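You operate a simulated robot arm through the tools that you are given. There is no shell and no other tool. Be economical: measure what you need, move in short steps, check, and stop when the job is done.

The job below is to be done with a simulated two-armed robot. You get a single attempt, and the scene is never put back.

JOB
Load the yellow bobbin from the drawer and wind its lower half full.
Fine: latch it, stand the toggle in its socket, shut the drawer; firm layers, to about the rim mark.

It is judged by the outcome, as a careful person would: the job done as asked, and still so three seconds after it is handed in. It fails if anything else is knocked over, pushed out of place, dropped, spilled or broken.

ROBOT AND FRAMES
Two 7-joint arms with fingered hands on one trunk, on a carriage that runs on a rail from [-940, 13] to [940, -13] (x, y) and turns from -114 to 218 degrees about z. Base frame: it is fixed where the carriage stands at the start and does not move with it; the origin is on the floor, on the carriage's upright axis, x ahead of it, y to its left, z up. Lengths are in mm, angles in degrees, forces in N, time in s.
The left shoulder is at the start at [70, 188, 1173], the right one opposite. With the tool pointing down near the work surface each hand reaches from about 100 to 780 mm from the robot's upright axis, wherever it stands, measured 20 degrees to its own side. Places, roughly: blue skein ring (17x15x5 cm) [1300, 600, 900]; bobbin drawer [500, 600, 700]; bobbin latch lever [400, 500, 900]; something [400, 600, 900]. Payload 4 kg a hand.
The TCP of each hand is the grasp point between the finger pads, 26 mm short of the fingertips. In the tool frame z runs along the fingers and y along their closing line. The gripper opens to 132 mm. The gripper's body begins 73 mm behind the TCP. The gripper is a hand of 4 fingers: y runs from the thumb to the fingers, the wrist lies at [0, 0, -224] in the tool frame, and closing takes about 1.5 s.
Orientation is that of the tool frame in the base frame, as a unit quaternion [x, y, z, w]. With the fingers straight down and closing along the base's y, the tool's x points along the base's -x, its y along +y and its z along -z.

CONTROLS
- The arms move only by the tool play_rows. It takes "left_motion", "right_motion" or both (then of equal length, played together; a hand with none holds still); each is a list of rows, each a list of 6 numbers: the shift along the base's x, y, z in mm, then the turn, a rotation vector about the base's x, y, z in degrees. In form: [[x, y, z, wx, wy, wz], ...]. A call has 1 to 20 rows; each row shifts and turns the commanded pose from where the row before left it. "left_claw" and "right_claw" are, for a hand that has rows, the closure in counts, from 0 (fully open) to 255 (shut), set as the call begins (left out, the last holds). Rows are played at 5 a second. More than 50 mm and 8.6 degrees between two rows, or a gripper value outside its range, and nothing of the call is played. Where a pose cannot be reached the arm comes as near as it can. A force on the tool above 50 N (or 10 N above the force at the start of the call, whichever is more), or a blocked arm, ends the call early, and 0.2 s more pass. The fingers move at their own pace (about 72 mm/s each) and stop on an object; they squeeze with about 25 N. The grip force told is the motor's: it shows also when the fingers shut on nothing. Time passes only in rows, and 0.2 s behind the last, so rows that do not move let the fingers close. The reply holds the time, the measured pose of the TCP, the force on the tool along the base axes, the opening and the grip force, in the units named above and with some noise, with the torque about the TCP (base axes, N m) and any sound that the robot's microphone picked up, and new pictures: "pictures" is both (left out), scene, wrist or none (wrist: the cameras of the hands that moved).
- Cameras (640 x 400 px; columns grow to the right, rows downward): "scene" is now at [125.8, 45.1, 1401.8]; the picture's right is [0.49, -0.87, 0.00], its down [-0.52, -0.30, -0.80] and it looks along [0.70, 0.40, -0.60] (base axes); focal length 259 px, centre (320, 200). "left" rides on the left gripper at [-73, 6, -94] in its tool frame; the picture's right is [-0.08, -1.00, 0.00], its down [0.79, -0.06, -0.62] and it looks along [0.61, -0.05, 0.79] (tool axes); focal length 230 px, centre (320, 200). "right" rides on the right gripper at [73, 6, -94] in its tool frame; the picture's right is [-0.08, 1.00, 0.00], its down [-0.78, -0.06, -0.62] and it looks along [-0.61, -0.05, 0.79] (tool axes); focal length 230 px, centre (320, 200). There is no depth. A picture from a camera that has moved, and an enlarged one, comes with that camera's place and axes in the base frame and with its lens.
- lift_body(by): slides the trunk up (or, below 0, down) by that many mm; the arms and the scene camera ride with it, the base frame stays. It gives what a move gives, with no picture.
- base_move(legs): drives the robot by 1 to 6 legs, each [ahead, left, turn to the left] in mm, mm and degrees, along the robot's own axes; the way and the turn of a leg run together, so that a leg with both is an arc; at most 1500 mm and 180 degrees a leg. The arms and the cameras ride along, it lands a little off, and it stops where it bumps. It keeps to its track: a leg is cut to what the track allows. It gives what a move gives, and a new picture of the scene camera.
- hand_shape(shape, hand): the hand has 4 fingers and takes this shape, open, in about a second: jaw (thumb against the fingers, like two jaws); tri (thumb and two fingers); tip (a fingertip pinch); poke (one finger out to press); point (the index stretched); flat (the hand flat); cup (the hand cupped); fist (a fist). The gripper value then closes the fingers along that shape, each until it touches; the sizes above hold for jaw. It gives what a move gives, with no picture.
- head_to(pan, tilt): turns the head with the scene camera to pan (to the left, within 86 degrees either way) and tilt (down, from -29 to 69), counted from straight ahead of the robot. It gives what a move gives, and a new picture of the scene camera.
- zoom(camera, box): a new picture of the part [left, top, right, bottom] of that camera's present view, enlarged. The clock stands still meanwhile.
- close_job(): hands the job in; it is judged then, once.

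Work in short steps. Places have to be worked out from the pictures, the camera data and where the tool is seen: move nearer, look again, correct. Check each grasp and each placing, and mend what went wrong. You have 120 turns and 260 pictures in all, those below and enlarged ones among them. Open the grippers and draw the arms clear of the work before you hand the job in, unless the task says otherwise; then end with one line.

The tools are called after "Call:" as name(argument=value, ...) on one line, values as JSON. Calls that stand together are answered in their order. play_rows: Moves the arms, as the interface text tells. Its arguments: {"type":"object","properties":{"left_motion":{"type":"array"},"left_claw":{"type":"number"},"right_motion":{"type":"array"},"right_claw":{"type":"number"},"pictures":{"type":"string","enum":["both","scene","wrist","none"]}},"required":[]} The other tools are called the same way: lift_body (by) slides the trunk up or down; hand_shape (shape, hand) gives the hand a shape; base_move (legs) drives the base; head_to (pan, tilt) turns the head that bears the scene camera; zoom (camera, box) takes an enlarged picture of a part of a camera's view; close_job () hands the job in.

At the start:

```text
time: 0.0
left_tool_pos: [380.3, 557.0, 1140.2]
left_orientation: [0.0, 1.0, 0.0, 0.0]
left_wrist_force: [-0.4, 0.4, -0.1]
left_torque: [0.02, 0.03, -0.04]
left_finger_gap: 131.7
left_finger_force: 0.0
left_shape: jaw
right_tool_pos: [561.1, 71.4, 1202.3]
right_orientation: [0.0, 1.0, -0.001, -0.001]
right_wrist_force: [1.0, 0.2, -0.4]
right_torque: [0.02, 0.01, 0.02]
right_finger_gap: 131.8
right_finger_force: 0.1
right_shape: jaw
trunk travel left (down, up): [-650.0, 290.0]
robot x, y, heading: [0.8, 0.8, 0.1]
head pan, tilt: [29.6, 36.8]
```

scene: 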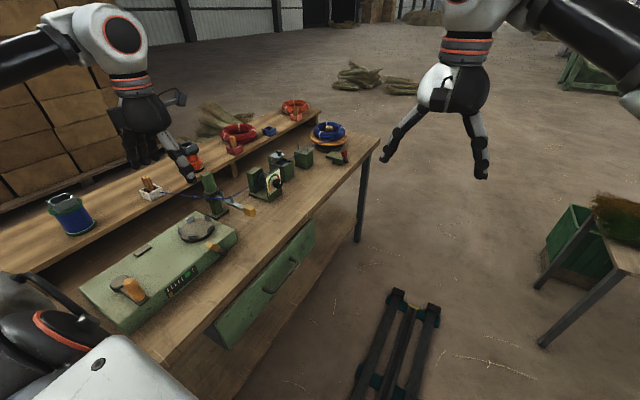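
right: 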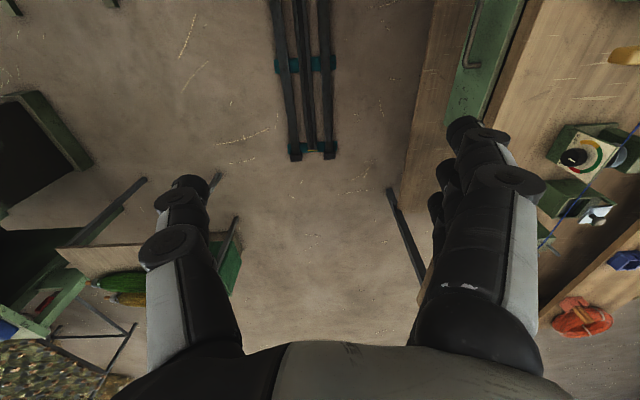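
left: 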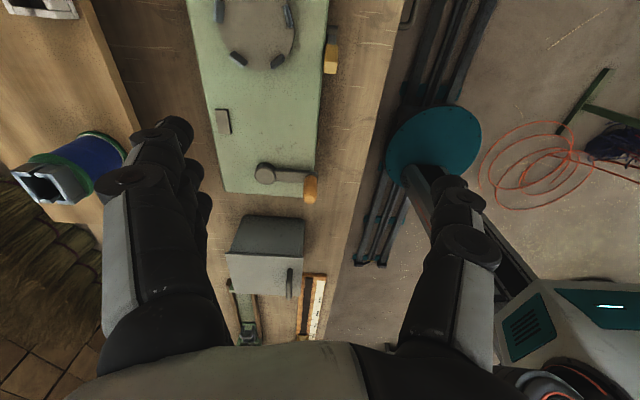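

I start by looking closer at the bench: the winder box with levers, the drawer, the dial box and the skein rings.

Call:
zoom(camera="scene", box=[60, 160, 280, 340])

Call:
zoom(camera="scene", box=[180, 90, 380, 220])

Call:
zoom(camera="left", box=[180, 0, 420, 360])

```text
2.22 times, centred on (170, 250) of scene
camera zoom: at [125.8, 45.1, 1401.8], right [0.49, -0.87, 0.0], down [-0.52, -0.3, -0.8], along [0.7, 0.4, -0.6], focal length 576 px, centre (653, 89)
```

zoom: 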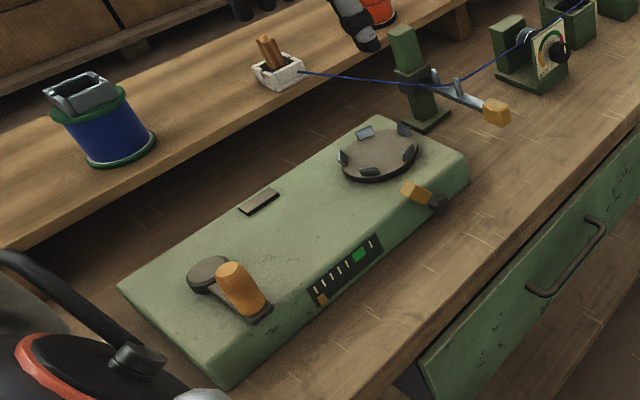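

```text
3.08 times, centred on (280, 155) of scene
camera zoom: at [125.8, 45.1, 1401.8], right [0.49, -0.87, 0.0], down [-0.52, -0.3, -0.8], along [0.7, 0.4, -0.6], focal length 798 px, centre (443, 338)
```

zoom: 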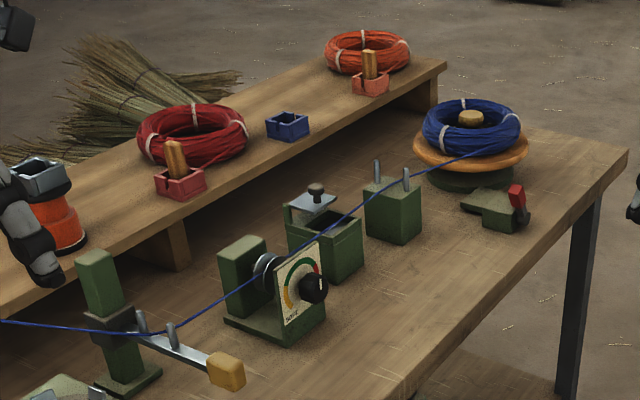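

```text
1.11 times, centred on (300, 180) of left
camera zoom: at [453.5, 562.5, 1234.2], right [0.08, -1.0, 0.0], down [-0.79, -0.06, 0.62], along [-0.61, -0.05, -0.79], focal length 256 px, centre (342, 222)
```

zoom: 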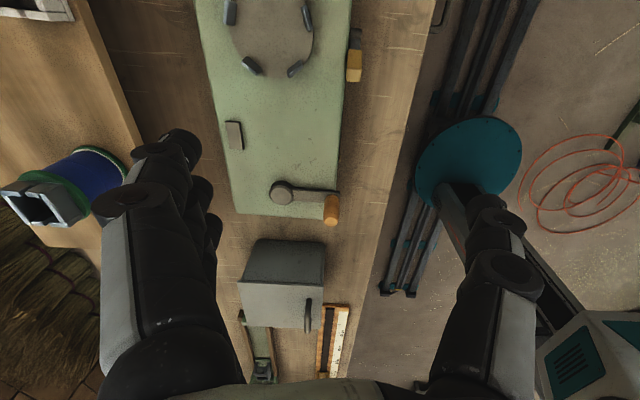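

The bench front runs along x at y≈400, so I'll raise the trunk a little, turn to face it and stand near x≈400.

Call:
lift_body(by=150)

Call:
base_move(legs=[[0, 0, 90], [0, -400, 0]])

Call:
head_to(pan=0, tilt=55)

```text
time: 1.8
left_tool_pos: [380.5, 558.1, 1291.0]
left_orientation: [0.001, 1.0, 0.001, 0.0]
left_wrist_force: [-0.3, 0.0, 0.3]
left_torque: [0.01, -0.04, -0.01]
left_finger_gap: 131.9
left_finger_force: 0.1
left_shape: jaw
right_tool_pos: [561.4, 71.2, 1352.7]
right_orientation: [0.0, 1.0, 0.0, 0.0]
right_wrist_force: [0.3, -1.0, 0.5]
right_torque: [0.02, 0.01, 0.01]
right_finger_gap: 131.8
right_finger_force: 0.1
right_shape: jaw
trunk travel left (down, up): [-800.0, 140.0]
robot x, y, heading: [0.2, -1.2, -0.1]
head pan, tilt: [29.6, 36.8]
```

```text
time: 8.1
left_tool_pos: [-163.9, 370.5, 1291.0]
left_orientation: [0.71, -0.704, 0.001, -0.001]
left_wrist_force: [-0.3, -0.4, 0.0]
left_torque: [-0.01, 0.02, 0.02]
left_finger_gap: 131.6
left_finger_force: 0.0
left_shape: jaw
right_tool_pos: [321.0, 555.9, 1352.8]
right_orientation: [0.71, -0.705, 0.001, 0.0]
right_wrist_force: [-0.2, 0.8, -0.3]
right_torque: [0.0, -0.04, 0.0]
right_finger_gap: 132.0
right_finger_force: 0.0
right_shape: jaw
trunk travel left (down, up): [-800.0, 140.0]
robot x, y, heading: [401.6, -5.1, 90.2]
head pan, tilt: [29.6, 36.8]
camera scene: at [352.1, 122.1, 1551.8], right [0.87, 0.5, 0.0], down [0.3, -0.52, -0.8], along [-0.4, 0.69, -0.6], focal length 259 px, centre (320, 200)
```

scene: 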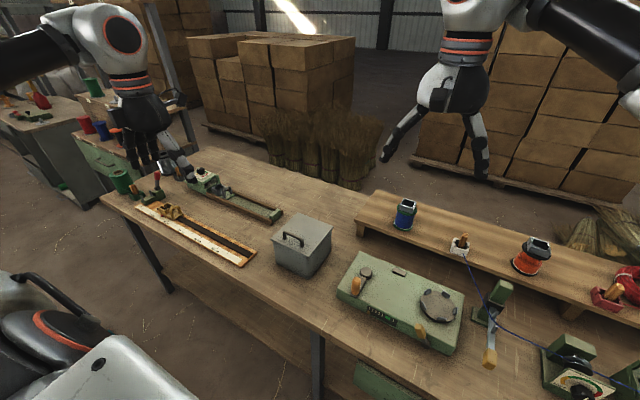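

```text
time: 9.0
left_tool_pos: [-160.5, 370.4, 1292.2]
left_orientation: [0.71, -0.704, 0.0, -0.001]
left_wrist_force: [-0.4, -0.6, 0.0]
left_torque: [-0.01, -0.02, 0.03]
left_finger_gap: 131.7
left_finger_force: 0.0
left_shape: jaw
right_tool_pos: [322.0, 554.0, 1353.2]
right_orientation: [0.709, -0.705, 0.0, 0.0]
right_wrist_force: [0.6, 0.1, 0.8]
right_torque: [0.02, -0.01, 0.0]
right_finger_gap: 131.8
right_finger_force: 0.0
right_shape: jaw
trunk travel left (down, up): [-800.0, 140.0]
robot x, y, heading: [397.2, -5.4, 90.5]
head pan, tilt: [0.0, 55.0]
camera scene: at [397.4, 118.7, 1526.4], right [1.0, 0.01, 0.0], down [0.01, -0.82, -0.57], along [0.0, 0.57, -0.82], focal length 259 px, centre (320, 200)
```

scene: 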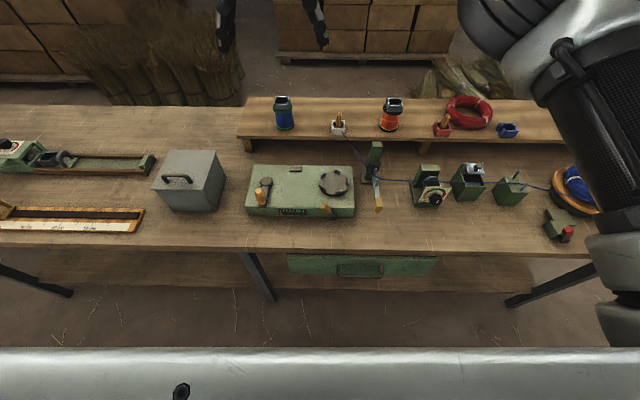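

Now I have a frontal view. Zooming on the winder, arm, tensioner and drawer.

Call:
zoom(camera="scene", box=[230, 80, 410, 230])

Call:
zoom(camera="scene", box=[400, 90, 600, 250])

Call:
zoom(camera="scene", box=[260, 230, 460, 300])

```text
2.67 times, centred on (320, 155) of scene
camera zoom: at [397.4, 118.7, 1526.4], right [1.0, 0.01, 0.0], down [0.01, -0.82, -0.57], along [0.0, 0.57, -0.82], focal length 691 px, centre (320, 320)
```

zoom: 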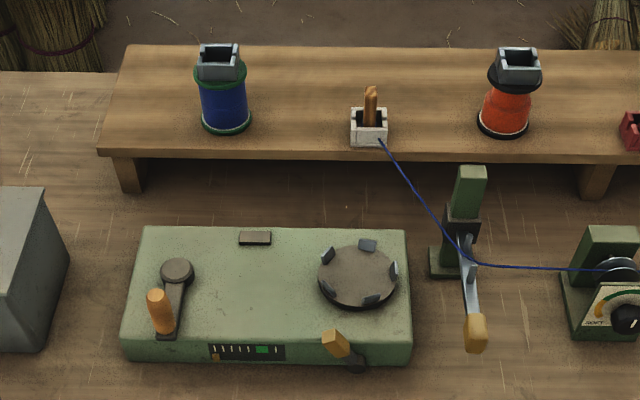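

```text
2.50 times, centred on (500, 170) of scene
camera zoom: at [397.4, 118.7, 1526.4], right [1.0, 0.01, 0.0], down [0.01, -0.82, -0.57], along [0.0, 0.57, -0.82], focal length 648 px, centre (-130, 275)
```

zoom: 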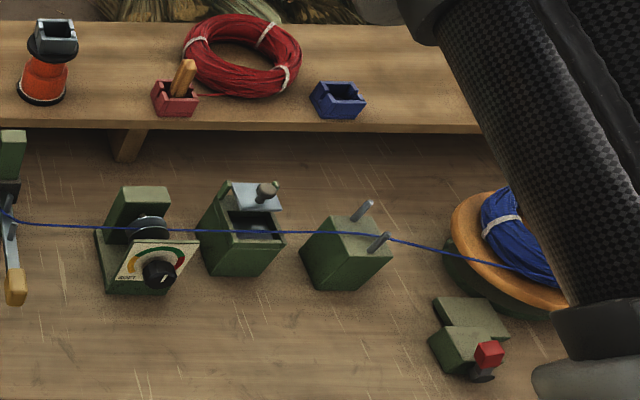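

```text
3.20 times, centred on (360, 265) of scene
camera zoom: at [397.4, 118.7, 1526.4], right [1.0, 0.01, 0.0], down [0.01, -0.82, -0.57], along [0.0, 0.57, -0.82], focal length 830 px, centre (192, -8)
```

zoom: 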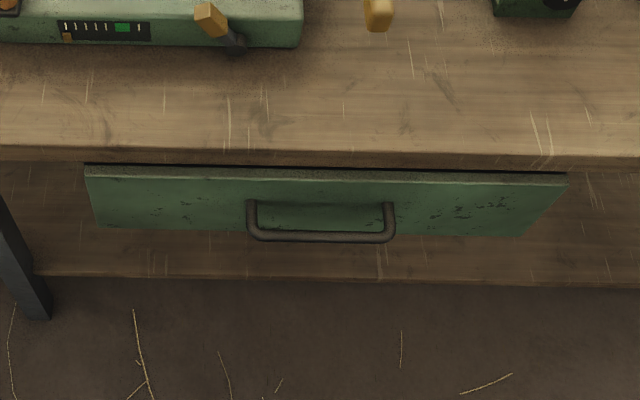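

The drawer handle lies near (540, 410, ~720). I bring the right hand back over the front of the bench, turned so it closes across the bar, to look at it.

Call:
play_rows(right_motion=[[18.2, -28, -25, 0, 0, -7.5], [18.2, -28, -25, 0, 0, -7.5], [18.2, -28, -25, 0, 0, -7.5], [18.2, -28, -25, 0, 0, -7.5], [18.2, -28, -25, 0, 0, -7.5], [18.2, -28, -25, 0, 0, -7.5], [18.2, -28, -25, 0, 0, -7.5], [18.2, -28, -25, 0, 0, -7.5], [18.2, -28, -25, 0, 0, -7.5], [18.2, -28, -25, 0, 0, -7.5], [18.2, -28, -25, 0, 0, -7.5], [18.2, -28, -25, 0, 0, -7.5]])

```text
time: 11.6
left_tool_pos: [-161.8, 370.0, 1291.7]
left_orientation: [0.71, -0.705, 0.0, -0.001]
left_wrist_force: [-0.8, 0.2, 0.2]
left_torque: [0.01, 0.0, -0.02]
left_finger_gap: 131.9
left_finger_force: 0.0
left_shape: jaw
right_tool_pos: [387.5, 282.9, 1100.7]
right_orientation: [-0.012, 0.999, 0.011, -0.041]
right_wrist_force: [0.5, -0.6, 0.7]
right_torque: [0.01, 0.0, -0.01]
right_finger_gap: 131.8
right_finger_force: 0.0
right_shape: jaw
right hand out of reach, approached as far as the arm can: row 6, 7, 8, 9, 10, 11, 12
trunk travel left (down, up): [-800.0, 140.0]
robot x, y, heading: [399.8, -7.2, 90.5]
head pan, tilt: [0.0, 55.0]
camera scene: at [398.1, 118.4, 1526.4], right [1.0, 0.01, 0.0], down [0.0, -0.82, -0.57], along [0.0, 0.57, -0.82], focal length 259 px, centre (320, 200)
camera right: at [321.8, 284.9, 1200.5], right [0.05, 1.0, 0.02], down [0.83, -0.05, 0.55], along [0.55, -0.01, -0.84], focal length 230 px, centre (320, 200)
```

scene: 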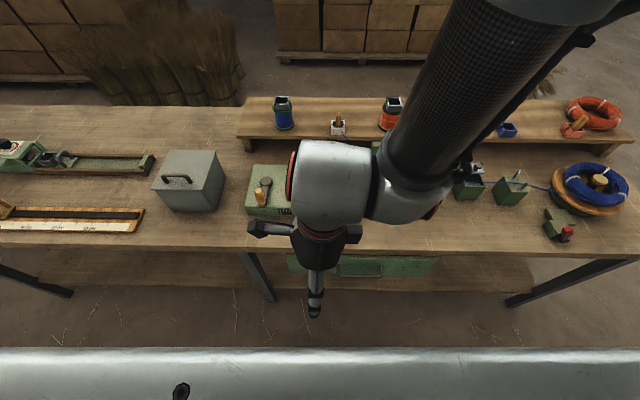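
right: 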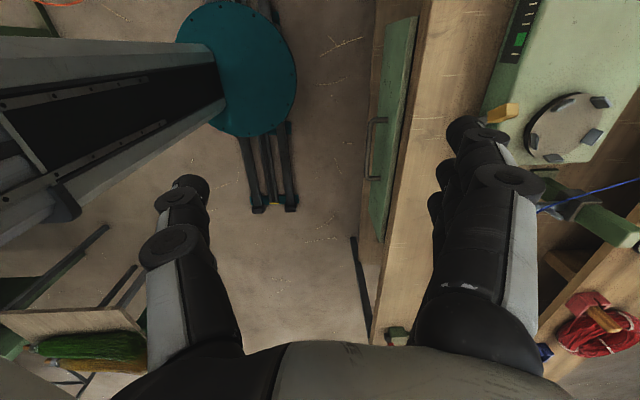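

The arm didn't reach x with this yaw. I undo the turn and see whether it then comes to the commanded place.

Call:
play_rows(right_motion=[[0, 3, 0, 0, 0, 8.2], [0, 3, 0, 0, 0, 8.2], [0, 3, 0, 0, 0, 8.2], [0, 3, 0, 0, 0, 8.2], [0, 3, 0, 0, 0, 8.2], [0, 3, 0, 0, 0, 8.2], [0, 3, 0, 0, 0, 8.2], [0, 3, 0, 0, 0, 8.2], [0, 3, 0, 0, 0, 8.2], [0, 3, 0, 0, 0, 8.2], [0, 3, 0, 0, 0, 8.0]], pictures="scene")

Call:
play_rows(right_motion=[[0, 3, 0, 0, 0, 8.2], [0, 3, 0, 0, 0, 8.2], [0, 3, 0, 0, 0, 8.2], [0, 3, 0, 0, 0, 8.2], [0, 3, 0, 0, 0, 8.2], [0, 3, 0, 0, 0, 8.2], [0, 3, 0, 0, 0, 8.2], [0, 3, 0, 0, 0, 8.2], [0, 3, 0, 0, 0, 8.2], [0, 3, 0, 0, 0, 8.2], [0, 3, 0, 0, 0, 8.0]], pictures="both")

```text
time: 14.0
left_tool_pos: [-162.1, 370.8, 1290.7]
left_orientation: [0.71, -0.704, 0.001, 0.0]
left_wrist_force: [-0.4, -0.1, -0.1]
left_torque: [0.0, 0.02, 0.0]
left_finger_gap: 131.7
left_finger_force: 0.1
left_shape: jaw
right_tool_pos: [387.7, 302.2, 1105.1]
right_orientation: [-0.702, 0.712, 0.024, -0.017]
right_wrist_force: [-0.9, 0.4, -0.5]
right_torque: [-0.03, 0.03, 0.0]
right_finger_gap: 132.1
right_finger_force: 0.0
right_shape: jaw
right hand out of reach, approached as far as the arm can: row 1, 7, 9, 10
trunk travel left (down, up): [-800.0, 140.0]
robot x, y, heading: [395.8, -5.0, 90.5]
head pan, tilt: [0.0, 55.0]
camera scene: at [397.2, 118.7, 1526.3], right [1.0, 0.01, 0.0], down [0.01, -0.82, -0.57], along [0.0, 0.57, -0.82], focal length 259 px, centre (320, 200)
```

scene: 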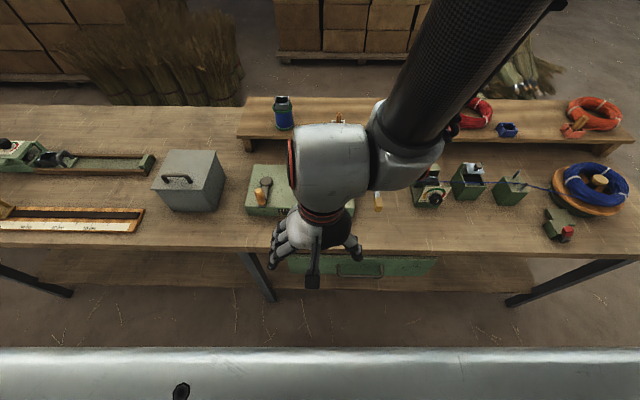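

```text
time: 16.4
left_tool_pos: [-162.4, 371.1, 1290.3]
left_orientation: [0.71, -0.704, 0.0, 0.0]
left_wrist_force: [0.7, 0.2, 0.0]
left_torque: [-0.01, 0.0, -0.01]
left_finger_gap: 131.6
left_finger_force: 0.0
left_shape: jaw
right_tool_pos: [376.8, 308.8, 1110.4]
right_orientation: [1.0, -0.006, -0.029, -0.003]
right_wrist_force: [-1.0, 0.1, 0.8]
right_torque: [0.0, 0.03, -0.01]
right_finger_gap: 131.8
right_finger_force: 0.0
right_shape: jaw
right hand out of reach, approached as far as the arm can: row 1, 3, 5, 6, 8, 10
trunk travel left (down, up): [-800.0, 140.0]
robot x, y, heading: [398.7, -3.2, 90.6]
head pan, tilt: [0.0, 55.0]
camera scene: at [397.2, 118.7, 1526.3], right [1.0, 0.01, 0.0], down [0.01, -0.82, -0.57], along [0.0, 0.57, -0.82], focal length 259 px, centre (320, 200)
camera right: at [455.5, 301.7, 1199.7], right [-0.09, -1.0, 0.0], down [-0.75, 0.07, 0.66], along [-0.66, 0.06, -0.75], focal length 230 px, centre (320, 200)
```

scene: 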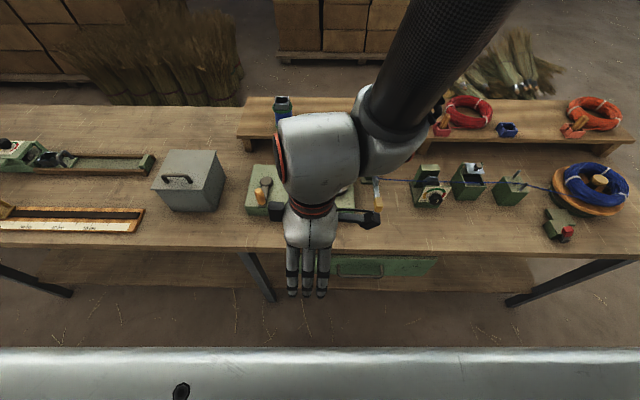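
right: 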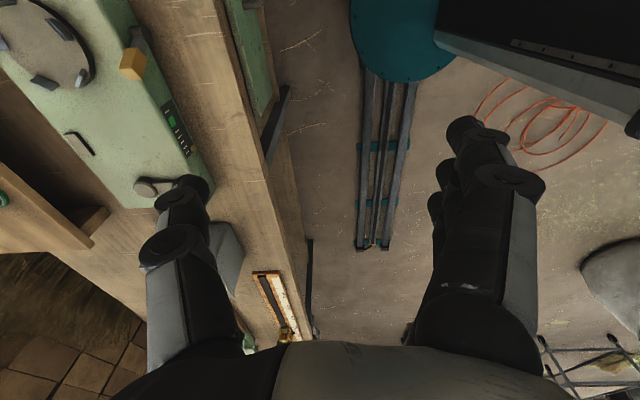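

The hand was merely too close to the shoulder up there; I descend in front of the drawer where the wrist has more room.

Call:
play_rows(right_motion=[[0, -3, -30, 0, 0, 0], [0, -3, -30, 0, 0, 0], [0, -3, -30, 0, 0, 0], [0, -3, -30, 0, 0, 0], [0, -3, -30, 0, 0, 0], [0, -3, -30, 0, 0, 0], [0, 0, 0, 0, 0, 0], [0, 0, 0, 0, 0, 0]], pictures="both")

```text
time: 18.2
left_tool_pos: [-162.6, 371.3, 1290.7]
left_orientation: [0.709, -0.705, 0.0, 0.0]
left_wrist_force: [0.5, 0.3, -0.4]
left_torque: [-0.02, 0.01, 0.02]
left_finger_gap: 132.0
left_finger_force: 0.0
left_shape: jaw
right_tool_pos: [385.8, 286.5, 910.9]
right_orientation: [1.0, 0.003, 0.0, 0.001]
right_wrist_force: [0.2, 0.3, -0.1]
right_torque: [0.03, 0.0, -0.01]
right_finger_gap: 132.0
right_finger_force: 0.0
right_shape: jaw
right hand out of reach, approached as far as the arm can: row 1
trunk travel left (down, up): [-800.0, 140.0]
robot x, y, heading: [398.2, -7.6, 90.5]
head pan, tilt: [0.0, 55.0]
camera scene: at [397.1, 118.6, 1526.3], right [1.0, 0.01, 0.0], down [0.01, -0.82, -0.57], along [0.0, 0.57, -0.82], focal length 259 px, centre (320, 200)
camera right: at [459.1, 280.6, 1005.5], right [-0.07, -1.0, 0.0], down [-0.79, 0.06, 0.62], along [-0.61, 0.04, -0.79], focal length 230 px, centre (320, 200)
```

scene: 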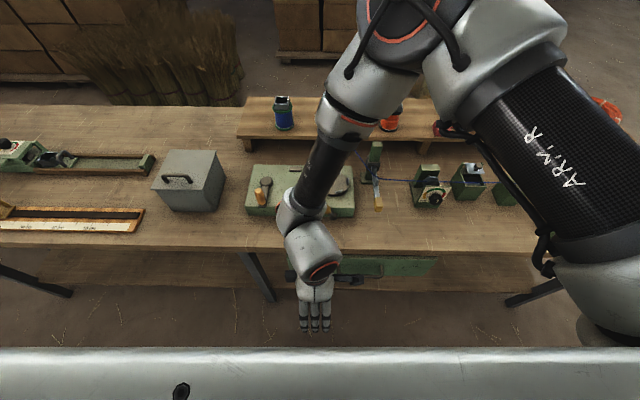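
right: 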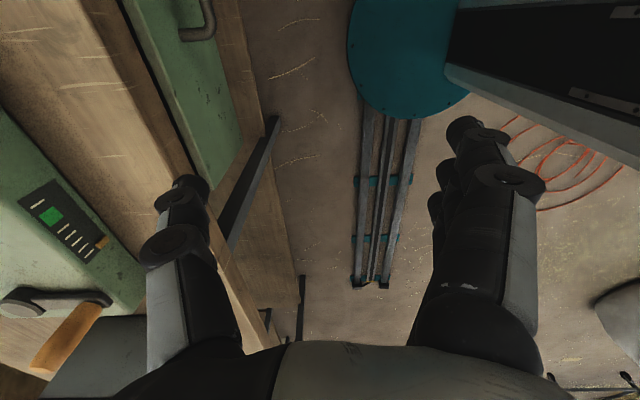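

The command resets to the reached pose, so I'm at x=386. I move 150 mm in +x to the handle and look from above it.

Call:
play_rows(right_motion=[[30, 0, 0, 0, 0, 0], [30, 0, 0, 0, 0, 0], [30, 0, 0, 0, 0, 0], [30, 0, 0, 0, 0, 0], [30, 0, 0, 0, 0, 0], [0, 0, 0, 0, 0, 0]], pictures="both")

```text
time: 19.6
left_tool_pos: [-163.8, 371.3, 1290.7]
left_orientation: [0.71, -0.704, 0.001, -0.001]
left_wrist_force: [0.1, 0.4, -0.9]
left_torque: [0.01, 0.01, 0.0]
left_finger_gap: 132.0
left_finger_force: 0.1
left_shape: jaw
right_tool_pos: [535.9, 286.8, 914.4]
right_orientation: [1.0, 0.004, 0.002, 0.0]
right_wrist_force: [0.0, -0.2, 0.0]
right_torque: [-0.03, -0.01, -0.04]
right_finger_gap: 131.8
right_finger_force: 0.1
right_shape: jaw
trunk travel left (down, up): [-800.0, 140.0]
robot x, y, heading: [394.6, -3.4, 90.4]
head pan, tilt: [0.0, 55.0]
camera scene: at [395.6, 118.7, 1526.3], right [1.0, 0.01, 0.0], down [0.01, -0.82, -0.57], along [0.0, 0.57, -0.82], focal length 259 px, centre (320, 200)
camera right: at [609.7, 280.5, 1007.1], right [-0.07, -1.0, 0.0], down [-0.79, 0.06, 0.62], along [-0.61, 0.04, -0.79], focal length 230 px, centre (320, 200)
```

scene: 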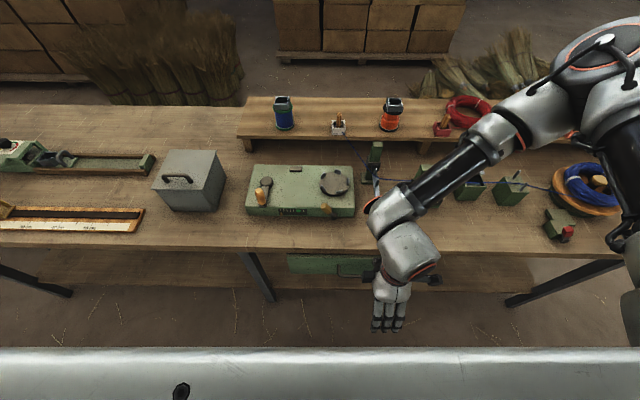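
right: 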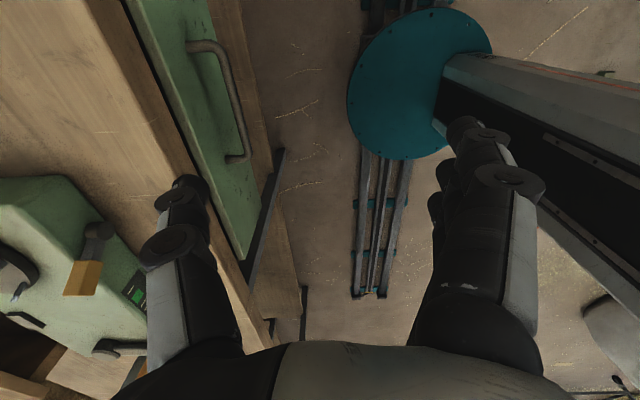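

From both views the handle bar is about x 460–600, y≈395, z≈700, standoff about 25 mm. The gripper body wouldn't clear the bench when vertical, so I tilt the fingers forward to about 80° while lowering to just short of the bar.

Call:
play_rows(right_motion=[[0, 4, -20, 8, 0, 0], [0, 4, -20, 8, 0, 0], [0, 4, -20, 8, 0, 0], [0, 4, -20, 8, 0, 0], [0, 4, -20, 8, 0, 0], [0, 4, -20, 8, 0, 0], [0, 4, -20, 8, 0, 0], [0, 4, -20, 8, 0, 0], [0, 4, -20, 8, 0, 0], [0, 4, -20, 8, 0, 0], [0, 0, 0, 0, 0, 0]], pictures="both", right_claw=120)

```text
time: 22.0
left_tool_pos: [-161.2, 371.3, 1290.1]
left_orientation: [0.71, -0.705, 0.0, 0.0]
left_wrist_force: [-0.1, -0.1, -0.2]
left_torque: [0.01, 0.04, 0.01]
left_finger_gap: 132.0
left_finger_force: 0.1
left_shape: jaw
right_tool_pos: [380.5, 409.8, 855.6]
right_orientation: [0.779, -0.006, 0.012, -0.626]
right_wrist_force: [0.6, -0.1, -0.1]
right_torque: [-0.02, -0.03, 0.0]
right_finger_gap: 70.7
right_finger_force: 0.1
right_shape: jaw
right hand out of reach, approached as far as the arm can: row 6, 7, 8, 9, 10
trunk travel left (down, up): [-800.0, 140.0]
robot x, y, heading: [400.9, -7.6, 90.5]
head pan, tilt: [0.0, 55.0]
camera scene: at [397.7, 118.5, 1526.3], right [1.0, 0.01, 0.0], down [0.0, -0.82, -0.57], along [0.0, 0.57, -0.82], focal length 259 px, centre (320, 200)
camera right: at [452.3, 315.3, 871.0], right [-0.07, -0.21, -0.97], down [-0.8, -0.57, 0.18], along [-0.6, 0.79, -0.13], focal length 230 px, centre (320, 200)
```

scene: 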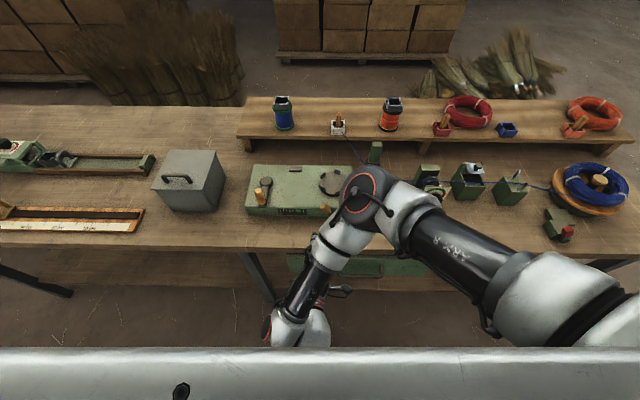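
right: 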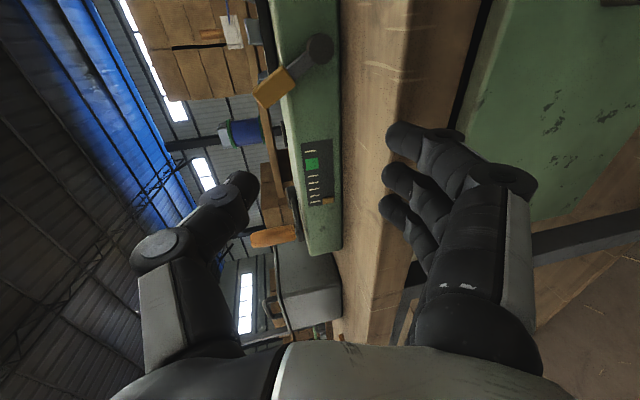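

The arm drifted near the bench edge because that fold is out of its range. I back it out first, then bring the fingers down again.

Call:
play_rows(right_motion=[[0, -20, 0, 0, 0, 0], [0, -20, 0, 0, 0, 0], [0, -15, 0, -6, 0, 0], [0, -15, 5, -8, 0, 0], [0, -12, 10, -8, 0, 0], [0, -10, 10, -8, 0, 0], [0, -8, 10, -8, 0, 0], [0, 0, 10, -8, 0, 0], [0, 0, 10, -8, 0, 0], [0, 0, 0, -8, 0, 0], [0, 0, 0, -8, 0, 0], [0, 0, 0, -7, 0, 0]], pictures="both")

```text
time: 24.6
left_tool_pos: [-161.5, 371.8, 1291.8]
left_orientation: [0.709, -0.705, 0.0, 0.0]
left_wrist_force: [0.2, -0.8, -0.8]
left_torque: [-0.02, -0.02, 0.0]
left_finger_gap: 132.1
left_finger_force: 0.0
left_shape: jaw
right_tool_pos: [381.9, 350.7, 912.4]
right_orientation: [1.0, 0.004, -0.001, -0.025]
right_wrist_force: [-0.2, 1.1, 0.2]
right_torque: [0.02, 0.01, 0.0]
right_finger_gap: 70.3
right_finger_force: 0.0
right_shape: jaw
right hand out of reach, approached as far as the arm can: row 1, 2
trunk travel left (down, up): [-800.0, 140.0]
robot x, y, heading: [398.3, -6.2, 90.4]
head pan, tilt: [0.0, 55.0]
camera scene: at [397.6, 119.1, 1526.3], right [1.0, 0.01, 0.0], down [0.01, -0.82, -0.57], along [0.0, 0.57, -0.82], focal length 259 px, centre (320, 200)
camera right: at [455.8, 340.1, 1005.1], right [-0.07, -1.0, -0.05], down [-0.78, 0.02, 0.62], along [-0.62, 0.08, -0.78], focal length 230 px, centre (320, 200)
```

scene: 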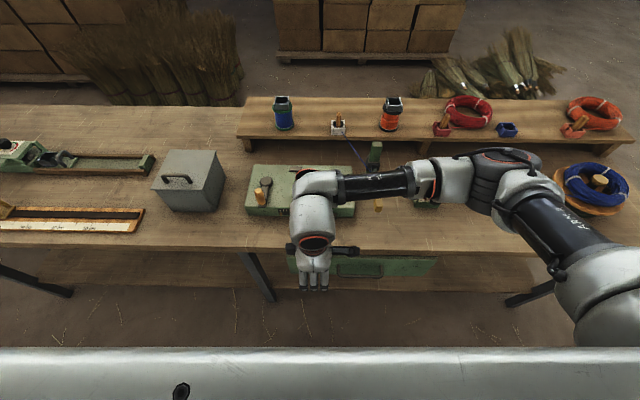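
right: 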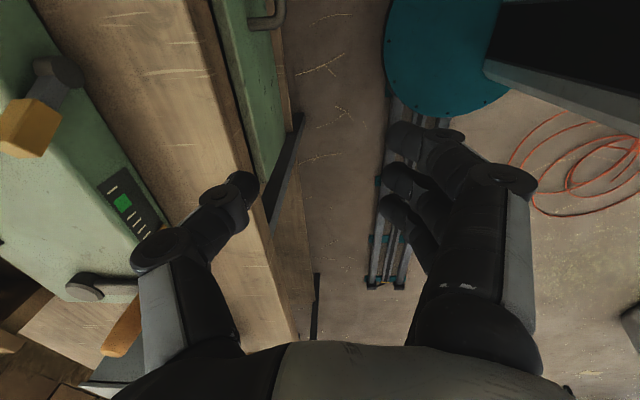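

I raise the trunk, turn the robot to about 20° heading and back up so that the right hand can reach the handle comfortably across its front.

Call:
lift_body(by=120)

Call:
base_move(legs=[[0, 0, -70], [-265, 97, 0]])

Call:
head_to(pan=25, tilt=50)

```text
time: 26.1
left_tool_pos: [-162.4, 372.2, 1410.9]
left_orientation: [0.709, -0.705, 0.0, 0.001]
left_wrist_force: [-0.7, -0.7, -0.9]
left_torque: [-0.01, 0.02, 0.01]
left_finger_gap: 131.8
left_finger_force: 0.0
left_shape: jaw
right_tool_pos: [382.1, 350.7, 1032.0]
right_orientation: [1.0, 0.002, 0.001, -0.026]
right_wrist_force: [0.9, -0.7, -0.7]
right_torque: [-0.02, 0.02, 0.0]
right_finger_gap: 70.2
right_finger_force: 0.0
right_shape: jaw
trunk travel left (down, up): [-920.0, 20.0]
robot x, y, heading: [396.4, -4.9, 90.6]
head pan, tilt: [0.0, 55.0]
```

```text
time: 31.1
left_tool_pos: [273.0, 656.2, 1410.9]
left_orientation: [-0.185, 0.983, 0.0, -0.002]
left_wrist_force: [-0.6, 0.7, -0.5]
left_torque: [-0.01, 0.06, -0.06]
left_finger_gap: 131.4
left_finger_force: 0.1
left_shape: jaw
right_tool_pos: [447.1, 140.1, 1031.4]
right_orientation: [0.825, -0.565, 0.015, -0.021]
right_wrist_force: [0.7, 0.0, 0.0]
right_torque: [-0.02, 0.01, 0.04]
right_finger_gap: 70.2
right_finger_force: 0.1
right_shape: jaw
trunk travel left (down, up): [-920.0, 20.0]
robot x, y, heading: [117.2, -4.3, 21.1]
head pan, tilt: [0.0, 55.0]
camera scene: at [235.2, 44.6, 1646.1], right [0.36, -0.93, 0.0], down [-0.76, -0.3, -0.57], along [0.53, 0.21, -0.82], focal length 259 px, centre (320, 200)
```

scene: 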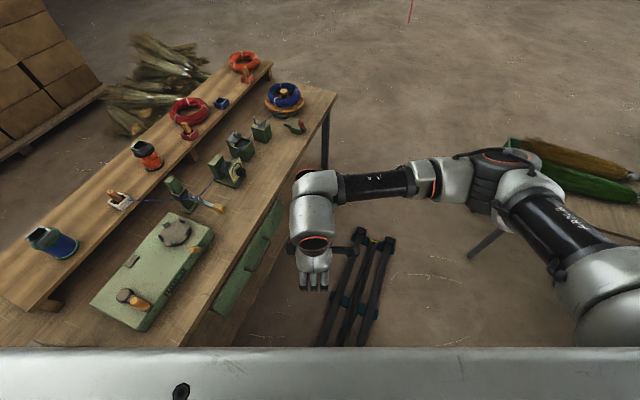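

```text
time: 32.0
left_tool_pos: [270.7, 656.5, 1411.7]
left_orientation: [-0.184, 0.983, 0.0, 0.0]
left_wrist_force: [0.4, 0.1, 0.1]
left_torque: [0.01, 0.01, 0.03]
left_finger_gap: 132.2
left_finger_force: 0.1
left_shape: jaw
right_tool_pos: [444.4, 139.3, 1031.9]
right_orientation: [0.824, -0.566, 0.015, -0.021]
right_wrist_force: [0.4, -0.2, 0.0]
right_torque: [0.01, -0.04, -0.01]
right_finger_gap: 70.2
right_finger_force: 0.0
right_shape: jaw
trunk travel left (down, up): [-920.0, 20.0]
robot x, y, heading: [117.4, -1.3, 21.0]
head pan, tilt: [25.0, 50.0]
camera scene: at [216.9, 74.2, 1652.9], right [0.72, -0.69, 0.0], down [-0.53, -0.55, -0.64], along [0.45, 0.46, -0.77], focal length 259 px, centre (320, 200)
```

scene: 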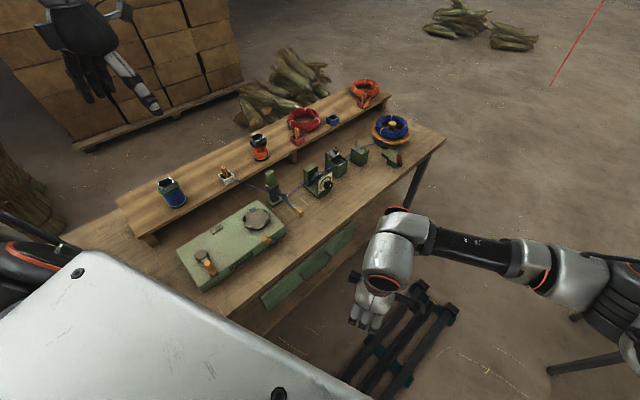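

Lowering the trunk to the starting height and turning the wrist so the jaws lie across the handle, in front of it.

Call:
lift_body(by=-270)

Call:
play_rows(right_motion=[[10, 7, 3, 0, 0, 7.7], [10, 7, 3, 0, 0, 7.7], [10, 7, 3, 0, 0, 7.7], [10, 7, 3, 0, 0, 7.7], [10, 7, 3, 0, 0, 7.7], [10, 7, 3, 0, 0, 7.7], [10, 7, 3, 0, 0, 7.7], [10, 7, 3, 0, 0, 7.7], [10, 7, 3, 0, 0, 7.7], [0, 0, 0, 0, 0, 0]], pictures="none")

Call:
play_rows(right_motion=[[0, 7, -6, 8, 0, 0], [0, 7, -6, 8, 0, 0], [0, 7, -6, 8, 0, 0], [0, 7, -6, 8, 0, 0], [0, 7, -6, 8, 0, 0]], pictures="both")

```text
time: 34.7
left_tool_pos: [272.1, 655.5, 1140.2]
left_orientation: [-0.183, 0.983, 0.0, 0.0]
left_wrist_force: [-0.2, 0.4, -0.4]
left_torque: [0.0, -0.01, 0.0]
left_finger_gap: 131.7
left_finger_force: 0.1
left_shape: jaw
right_tool_pos: [445.1, 139.9, 762.2]
right_orientation: [0.824, -0.565, 0.014, -0.021]
right_wrist_force: [0.1, -0.4, 0.4]
right_torque: [-0.05, -0.03, 0.0]
right_finger_gap: 70.3
right_finger_force: 0.1
right_shape: jaw
trunk travel left (down, up): [-650.0, 290.0]
robot x, y, heading: [117.9, -0.7, 21.0]
head pan, tilt: [25.0, 50.0]
```

```text
time: 36.9
left_tool_pos: [272.0, 657.1, 1141.1]
left_orientation: [-0.183, 0.983, 0.0, 0.0]
left_wrist_force: [0.5, 0.1, -0.2]
left_torque: [0.0, -0.01, -0.01]
left_finger_gap: 131.5
left_finger_force: 0.0
left_shape: jaw
right_tool_pos: [535.1, 201.9, 788.0]
right_orientation: [1.0, 0.004, 0.0, -0.026]
right_wrist_force: [0.0, -0.5, 0.1]
right_torque: [-0.02, -0.01, -0.03]
right_finger_gap: 70.2
right_finger_force: 0.1
right_shape: jaw
trunk travel left (down, up): [-650.0, 290.0]
robot x, y, heading: [118.5, 1.2, 21.3]
head pan, tilt: [25.0, 50.0]
```

```text
time: 38.1
left_tool_pos: [270.7, 655.9, 1141.0]
left_orientation: [-0.184, 0.983, 0.0, 0.0]
left_wrist_force: [-0.6, 0.2, 0.2]
left_torque: [0.02, 0.03, -0.01]
left_finger_gap: 131.9
left_finger_force: 0.1
left_shape: jaw
right_tool_pos: [534.8, 236.9, 760.3]
right_orientation: [0.93, 0.005, 0.002, -0.369]
right_wrist_force: [0.4, -0.2, 0.2]
right_torque: [0.02, -0.02, -0.02]
right_finger_gap: 70.0
right_finger_force: 0.2
right_shape: jaw
trunk travel left (down, up): [-650.0, 290.0]
robot x, y, heading: [117.2, -0.8, 21.4]
head pan, tilt: [25.0, 50.0]
camera scene: at [218.2, 73.7, 1382.9], right [0.72, -0.69, 0.0], down [-0.53, -0.55, -0.64], along [0.44, 0.46, -0.77], focal length 259 px, centre (320, 200)
camera right: at [608.8, 169.4, 824.6], right [-0.07, -0.73, -0.68], down [-0.79, -0.38, 0.49], along [-0.62, 0.57, -0.55], focal length 230 px, centre (320, 200)
```

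scene: 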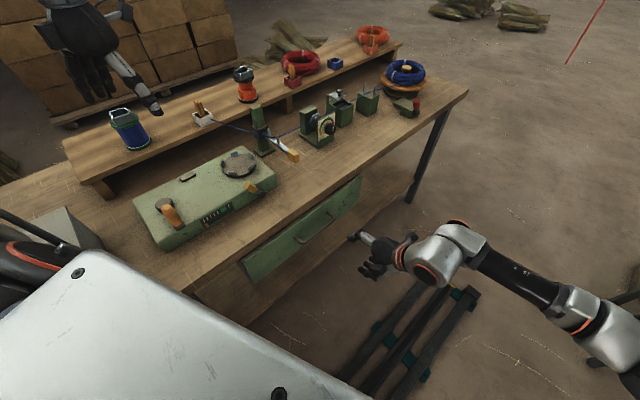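
right: 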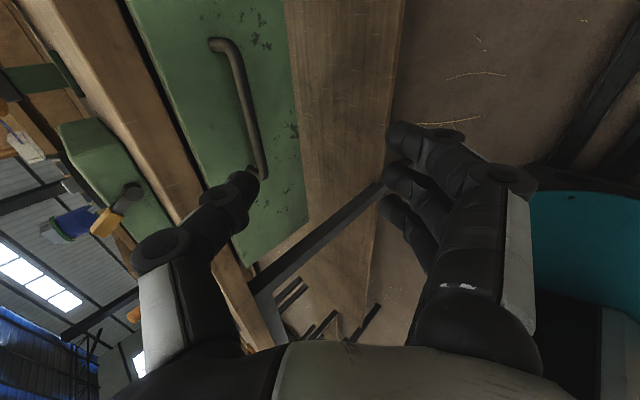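

The handle is confirmed at y≈395, z≈700, x 467–597. I finish the tilt and stop 50 mm short of it.

Call:
play_rows(right_motion=[[0, 17, -12, 8, 0, 0], [0, 17, -12, 8, 0, 0], [0, 17, -12, 8, 0, 0], [0, 17, -12, 8, 0, 0], [0, 17, -10, 8, 0, 0], [0, 0, 0, 0, 0, 0]], pictures="both")

```text
time: 39.5
left_tool_pos: [271.2, 656.7, 1141.0]
left_orientation: [-0.184, 0.983, 0.0, 0.001]
left_wrist_force: [0.1, -0.9, -0.5]
left_torque: [0.02, 0.02, 0.02]
left_finger_gap: 131.8
left_finger_force: 0.0
left_shape: jaw
right_tool_pos: [537.3, 321.8, 702.6]
right_orientation: [0.748, 0.004, 0.003, -0.663]
right_wrist_force: [0.1, 0.9, 0.1]
right_torque: [0.0, -0.01, 0.0]
right_finger_gap: 70.1
right_finger_force: 0.0
right_shape: jaw
trunk travel left (down, up): [-650.0, 290.0]
robot x, y, heading: [122.7, -2.5, 21.3]
head pan, tilt: [25.0, 50.0]
camera scene: at [218.3, 74.4, 1382.8], right [0.72, -0.69, 0.0], down [-0.53, -0.55, -0.64], along [0.44, 0.46, -0.77], focal length 259 px, centre (320, 200)
camera right: at [609.7, 228.4, 708.0], right [-0.07, -0.12, -0.99], down [-0.79, -0.61, 0.13], along [-0.62, 0.79, -0.05], focal length 230 px, centre (320, 200)
```

scene: 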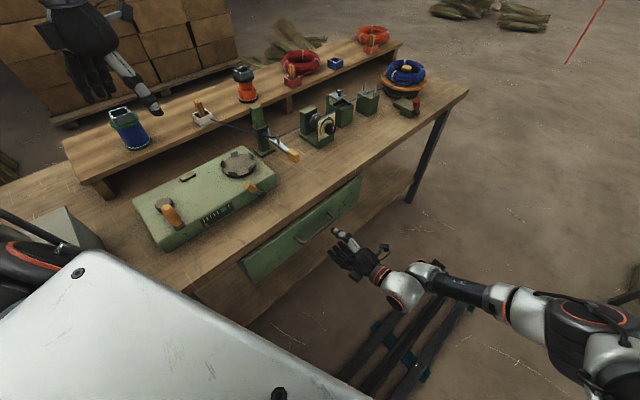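
right: 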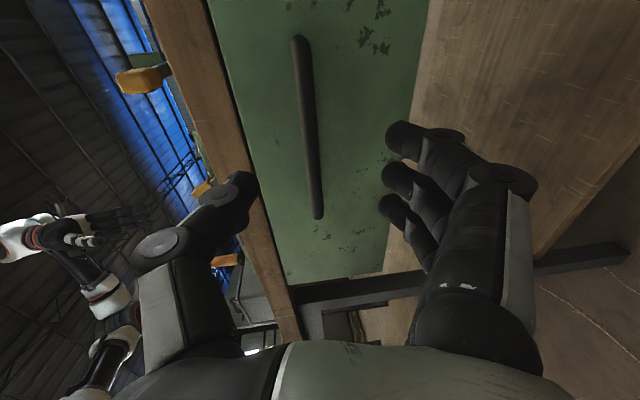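

The bar is centred between thumb and fingers. Advance 58 mm and close.

Call:
play_rows(right_motion=[[-5, 20, 0, 0, 0, 0], [0, 20, 0, 0, 0, 0], [0, 18, 0, 0, 0, 0], [0, 0, 0, 0, 0, 0]], pictures="wrist")

Call:
play_rows(right_motion=[[0, 0, 0, 0, 0, 0], [0, 0, 0, 0, 0, 0], [0, 0, 0, 0, 0, 0], [0, 0, 0, 0, 0, 0], [0, 0, 0, 0, 0, 0], [0, 0, 0, 0, 0, 0], [0, 0, 0, 0, 0, 0]], right_claw=255, pictures="wrist")

```text
time: 40.5
left_tool_pos: [271.5, 655.0, 1139.7]
left_orientation: [-0.184, 0.983, 0.0, 0.0]
left_wrist_force: [-0.3, -0.5, 0.3]
left_torque: [0.0, -0.01, -0.02]
left_finger_gap: 131.8
left_finger_force: 0.1
left_shape: jaw
right_tool_pos: [529.6, 381.5, 701.9]
right_orientation: [0.749, 0.004, 0.003, -0.663]
right_wrist_force: [-0.7, -0.3, 0.5]
right_torque: [0.02, -0.01, 0.01]
right_finger_gap: 70.4
right_finger_force: 0.0
right_shape: jaw
trunk travel left (down, up): [-650.0, 290.0]
robot x, y, heading: [114.8, 0.2, 21.3]
head pan, tilt: [25.0, 50.0]
camera right: at [604.5, 286.8, 707.7], right [-0.07, -0.12, -0.99], down [-0.79, -0.61, 0.13], along [-0.62, 0.79, -0.05], focal length 230 px, centre (320, 200)
```

right: 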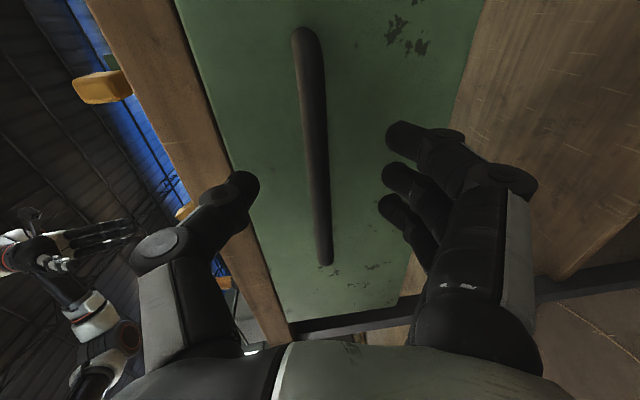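

```text
time: 42.1
left_tool_pos: [271.1, 656.5, 1140.9]
left_orientation: [-0.184, 0.983, 0.0, -0.001]
left_wrist_force: [0.5, -0.2, 0.0]
left_torque: [0.0, 0.0, 0.01]
left_finger_gap: 131.8
left_finger_force: 0.2
left_shape: jaw
right_tool_pos: [530.5, 380.5, 701.2]
right_orientation: [0.749, 0.003, 0.003, -0.662]
right_wrist_force: [-0.2, 1.1, -1.1]
right_torque: [0.01, 0.0, 0.0]
right_finger_gap: 5.5
right_finger_force: 25.0
right_shape: jaw
trunk travel left (down, up): [-650.0, 290.0]
robot x, y, heading: [118.5, -4.4, 21.2]
head pan, tilt: [25.0, 50.0]
camera right: at [604.6, 286.8, 707.6], right [-0.07, -0.12, -0.99], down [-0.79, -0.61, 0.13], along [-0.62, 0.79, -0.05], focal length 230 px, centre (320, 200)
```

right: 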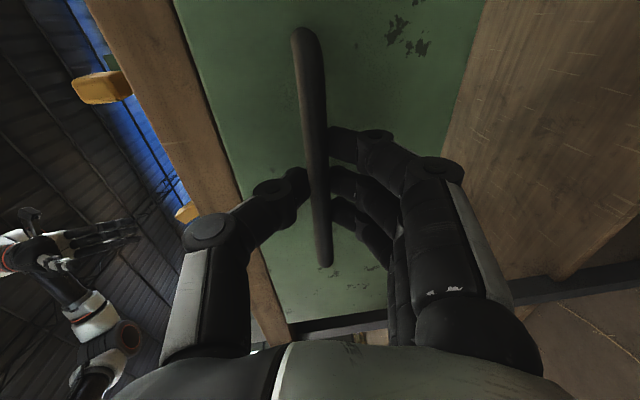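

The fingertips seem to have closed on/behind the bar. I pull gently 60 mm toward -y and check.

Call:
play_rows(right_motion=[[0, -10, 0, 0, 0, 0], [0, -10, 0, 0, 0, 0], [0, -10, 0, 0, 0, 0], [0, -15, 0, 0, 0, 0], [0, -15, 0, 0, 0, 0]], pictures="both")

```text
time: 43.3
left_tool_pos: [270.2, 654.9, 1141.1]
left_orientation: [-0.184, 0.983, 0.0, 0.0]
left_wrist_force: [-0.3, 0.1, -0.2]
left_torque: [-0.03, 0.01, -0.02]
left_finger_gap: 131.9
left_finger_force: 0.1
left_shape: jaw
right_tool_pos: [530.2, 320.4, 702.1]
right_orientation: [0.749, 0.004, 0.003, -0.663]
right_wrist_force: [-3.0, 0.5, 2.9]
right_torque: [0.05, 0.02, 0.08]
right_finger_gap: 5.2
right_finger_force: 25.0
right_shape: jaw
trunk travel left (down, up): [-650.0, 290.0]
robot x, y, heading: [118.3, -5.2, 21.3]
head pan, tilt: [25.0, 50.0]
camera scene: at [217.2, 73.7, 1383.0], right [0.72, -0.69, 0.0], down [-0.53, -0.55, -0.64], along [0.45, 0.46, -0.77], focal length 259 px, centre (320, 200)
camera right: at [604.0, 226.2, 707.2], right [-0.07, -0.12, -0.99], down [-0.78, -0.61, 0.13], along [-0.62, 0.79, -0.05], focal length 230 px, centre (320, 200)
```

scene: 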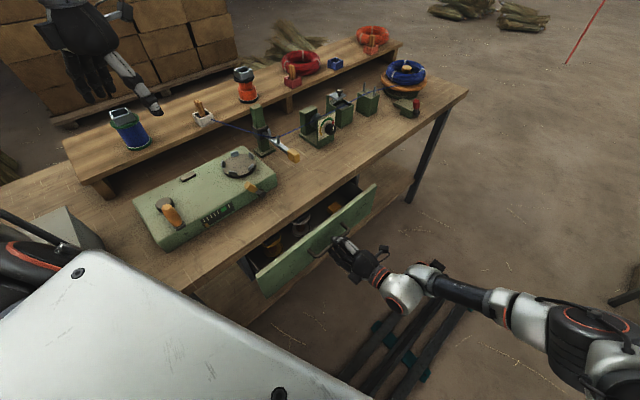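
right: 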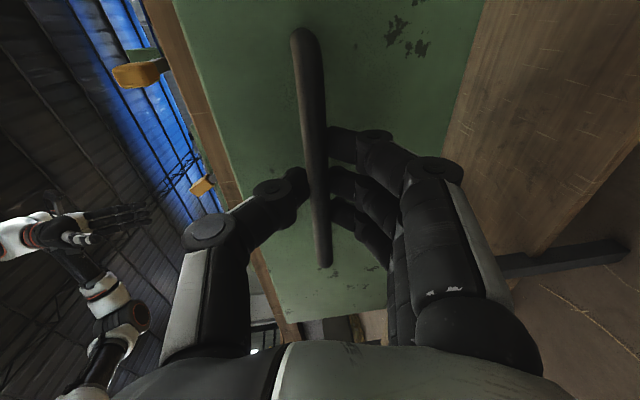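

The drawer is opening smoothly; bobbins are visible inside. I pull on further, slowly.

Call:
play_rows(right_motion=[[0, -12, 0, 0, 0, 0], [0, -12, 0, 0, 0, 0], [0, -12, 0, 0, 0, 0], [0, -12, 0, 0, 0, 0], [0, -12, 0, 0, 0, 0], [0, -12, 0, 0, 0, 0], [0, -12, 0, 0, 0, 0], [0, -12, 0, 0, 0, 0]], pictures="scene")

```text
time: 45.1
left_tool_pos: [269.0, 656.6, 1141.1]
left_orientation: [-0.184, 0.983, 0.001, 0.001]
left_wrist_force: [-0.3, -1.3, -0.3]
left_torque: [0.01, -0.01, 0.0]
left_finger_gap: 131.7
left_finger_force: 0.2
left_shape: jaw
right_tool_pos: [528.6, 226.3, 700.8]
right_orientation: [0.749, 0.004, 0.002, -0.662]
right_wrist_force: [-12.5, 2.3, -0.4]
right_torque: [-0.01, 0.03, 0.17]
right_finger_gap: 5.5
right_finger_force: 25.2
right_shape: jaw
trunk travel left (down, up): [-650.0, 290.0]
robot x, y, heading: [119.1, -5.3, 21.1]
head pan, tilt: [25.0, 50.0]
camera scene: at [216.5, 74.0, 1382.9], right [0.72, -0.69, 0.0], down [-0.53, -0.55, -0.64], along [0.45, 0.46, -0.77], focal length 259 px, centre (320, 200)
```

scene: 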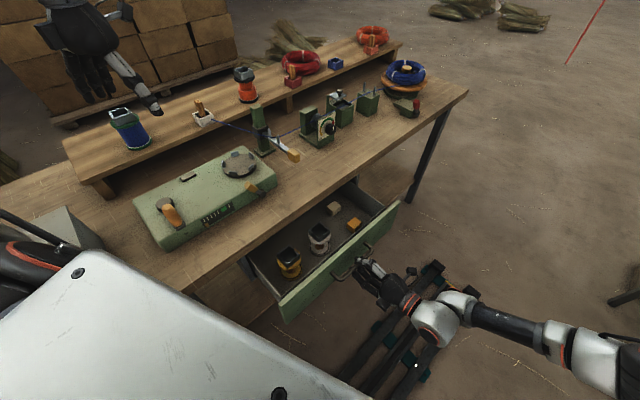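

The drawer is open by about 155 mm, with a yellow bobbin, a white one and small blocks visible. Zoom in.

Call:
zoom(camera="scene", box=[230, 180, 410, 320])

Call:
zoom(camera="scene", box=[120, 60, 310, 250])

```text
2.86 times, centred on (320, 250) of scene
camera zoom: at [216.5, 74.0, 1382.9], right [0.72, -0.69, 0.0], down [-0.53, -0.55, -0.64], along [0.45, 0.46, -0.77], focal length 741 px, centre (320, 57)
```

zoom: 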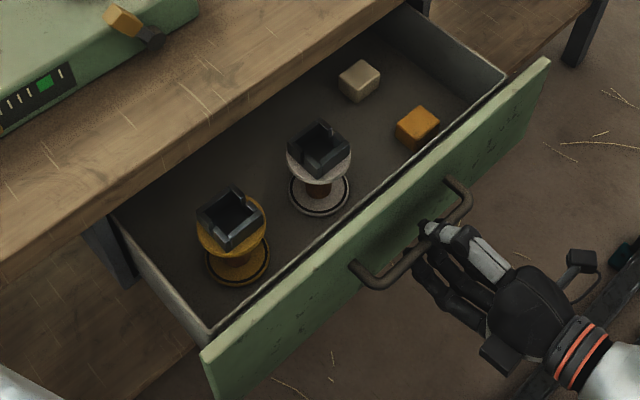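

```text
2.11 times, centred on (215, 155) of scene
camera zoom: at [216.5, 74.0, 1382.9], right [0.72, -0.69, 0.0], down [-0.53, -0.55, -0.64], along [0.45, 0.46, -0.77], focal length 546 px, centre (541, 295)
```

zoom: 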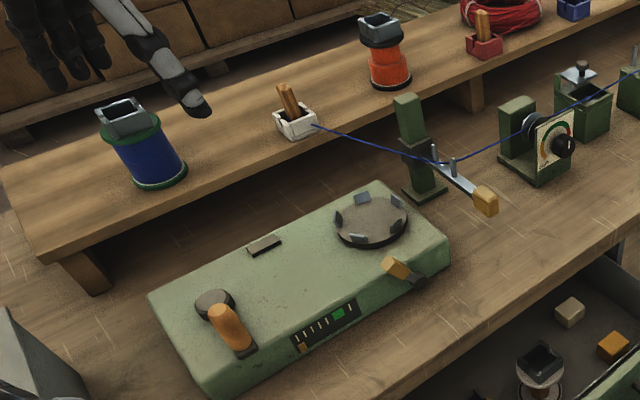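

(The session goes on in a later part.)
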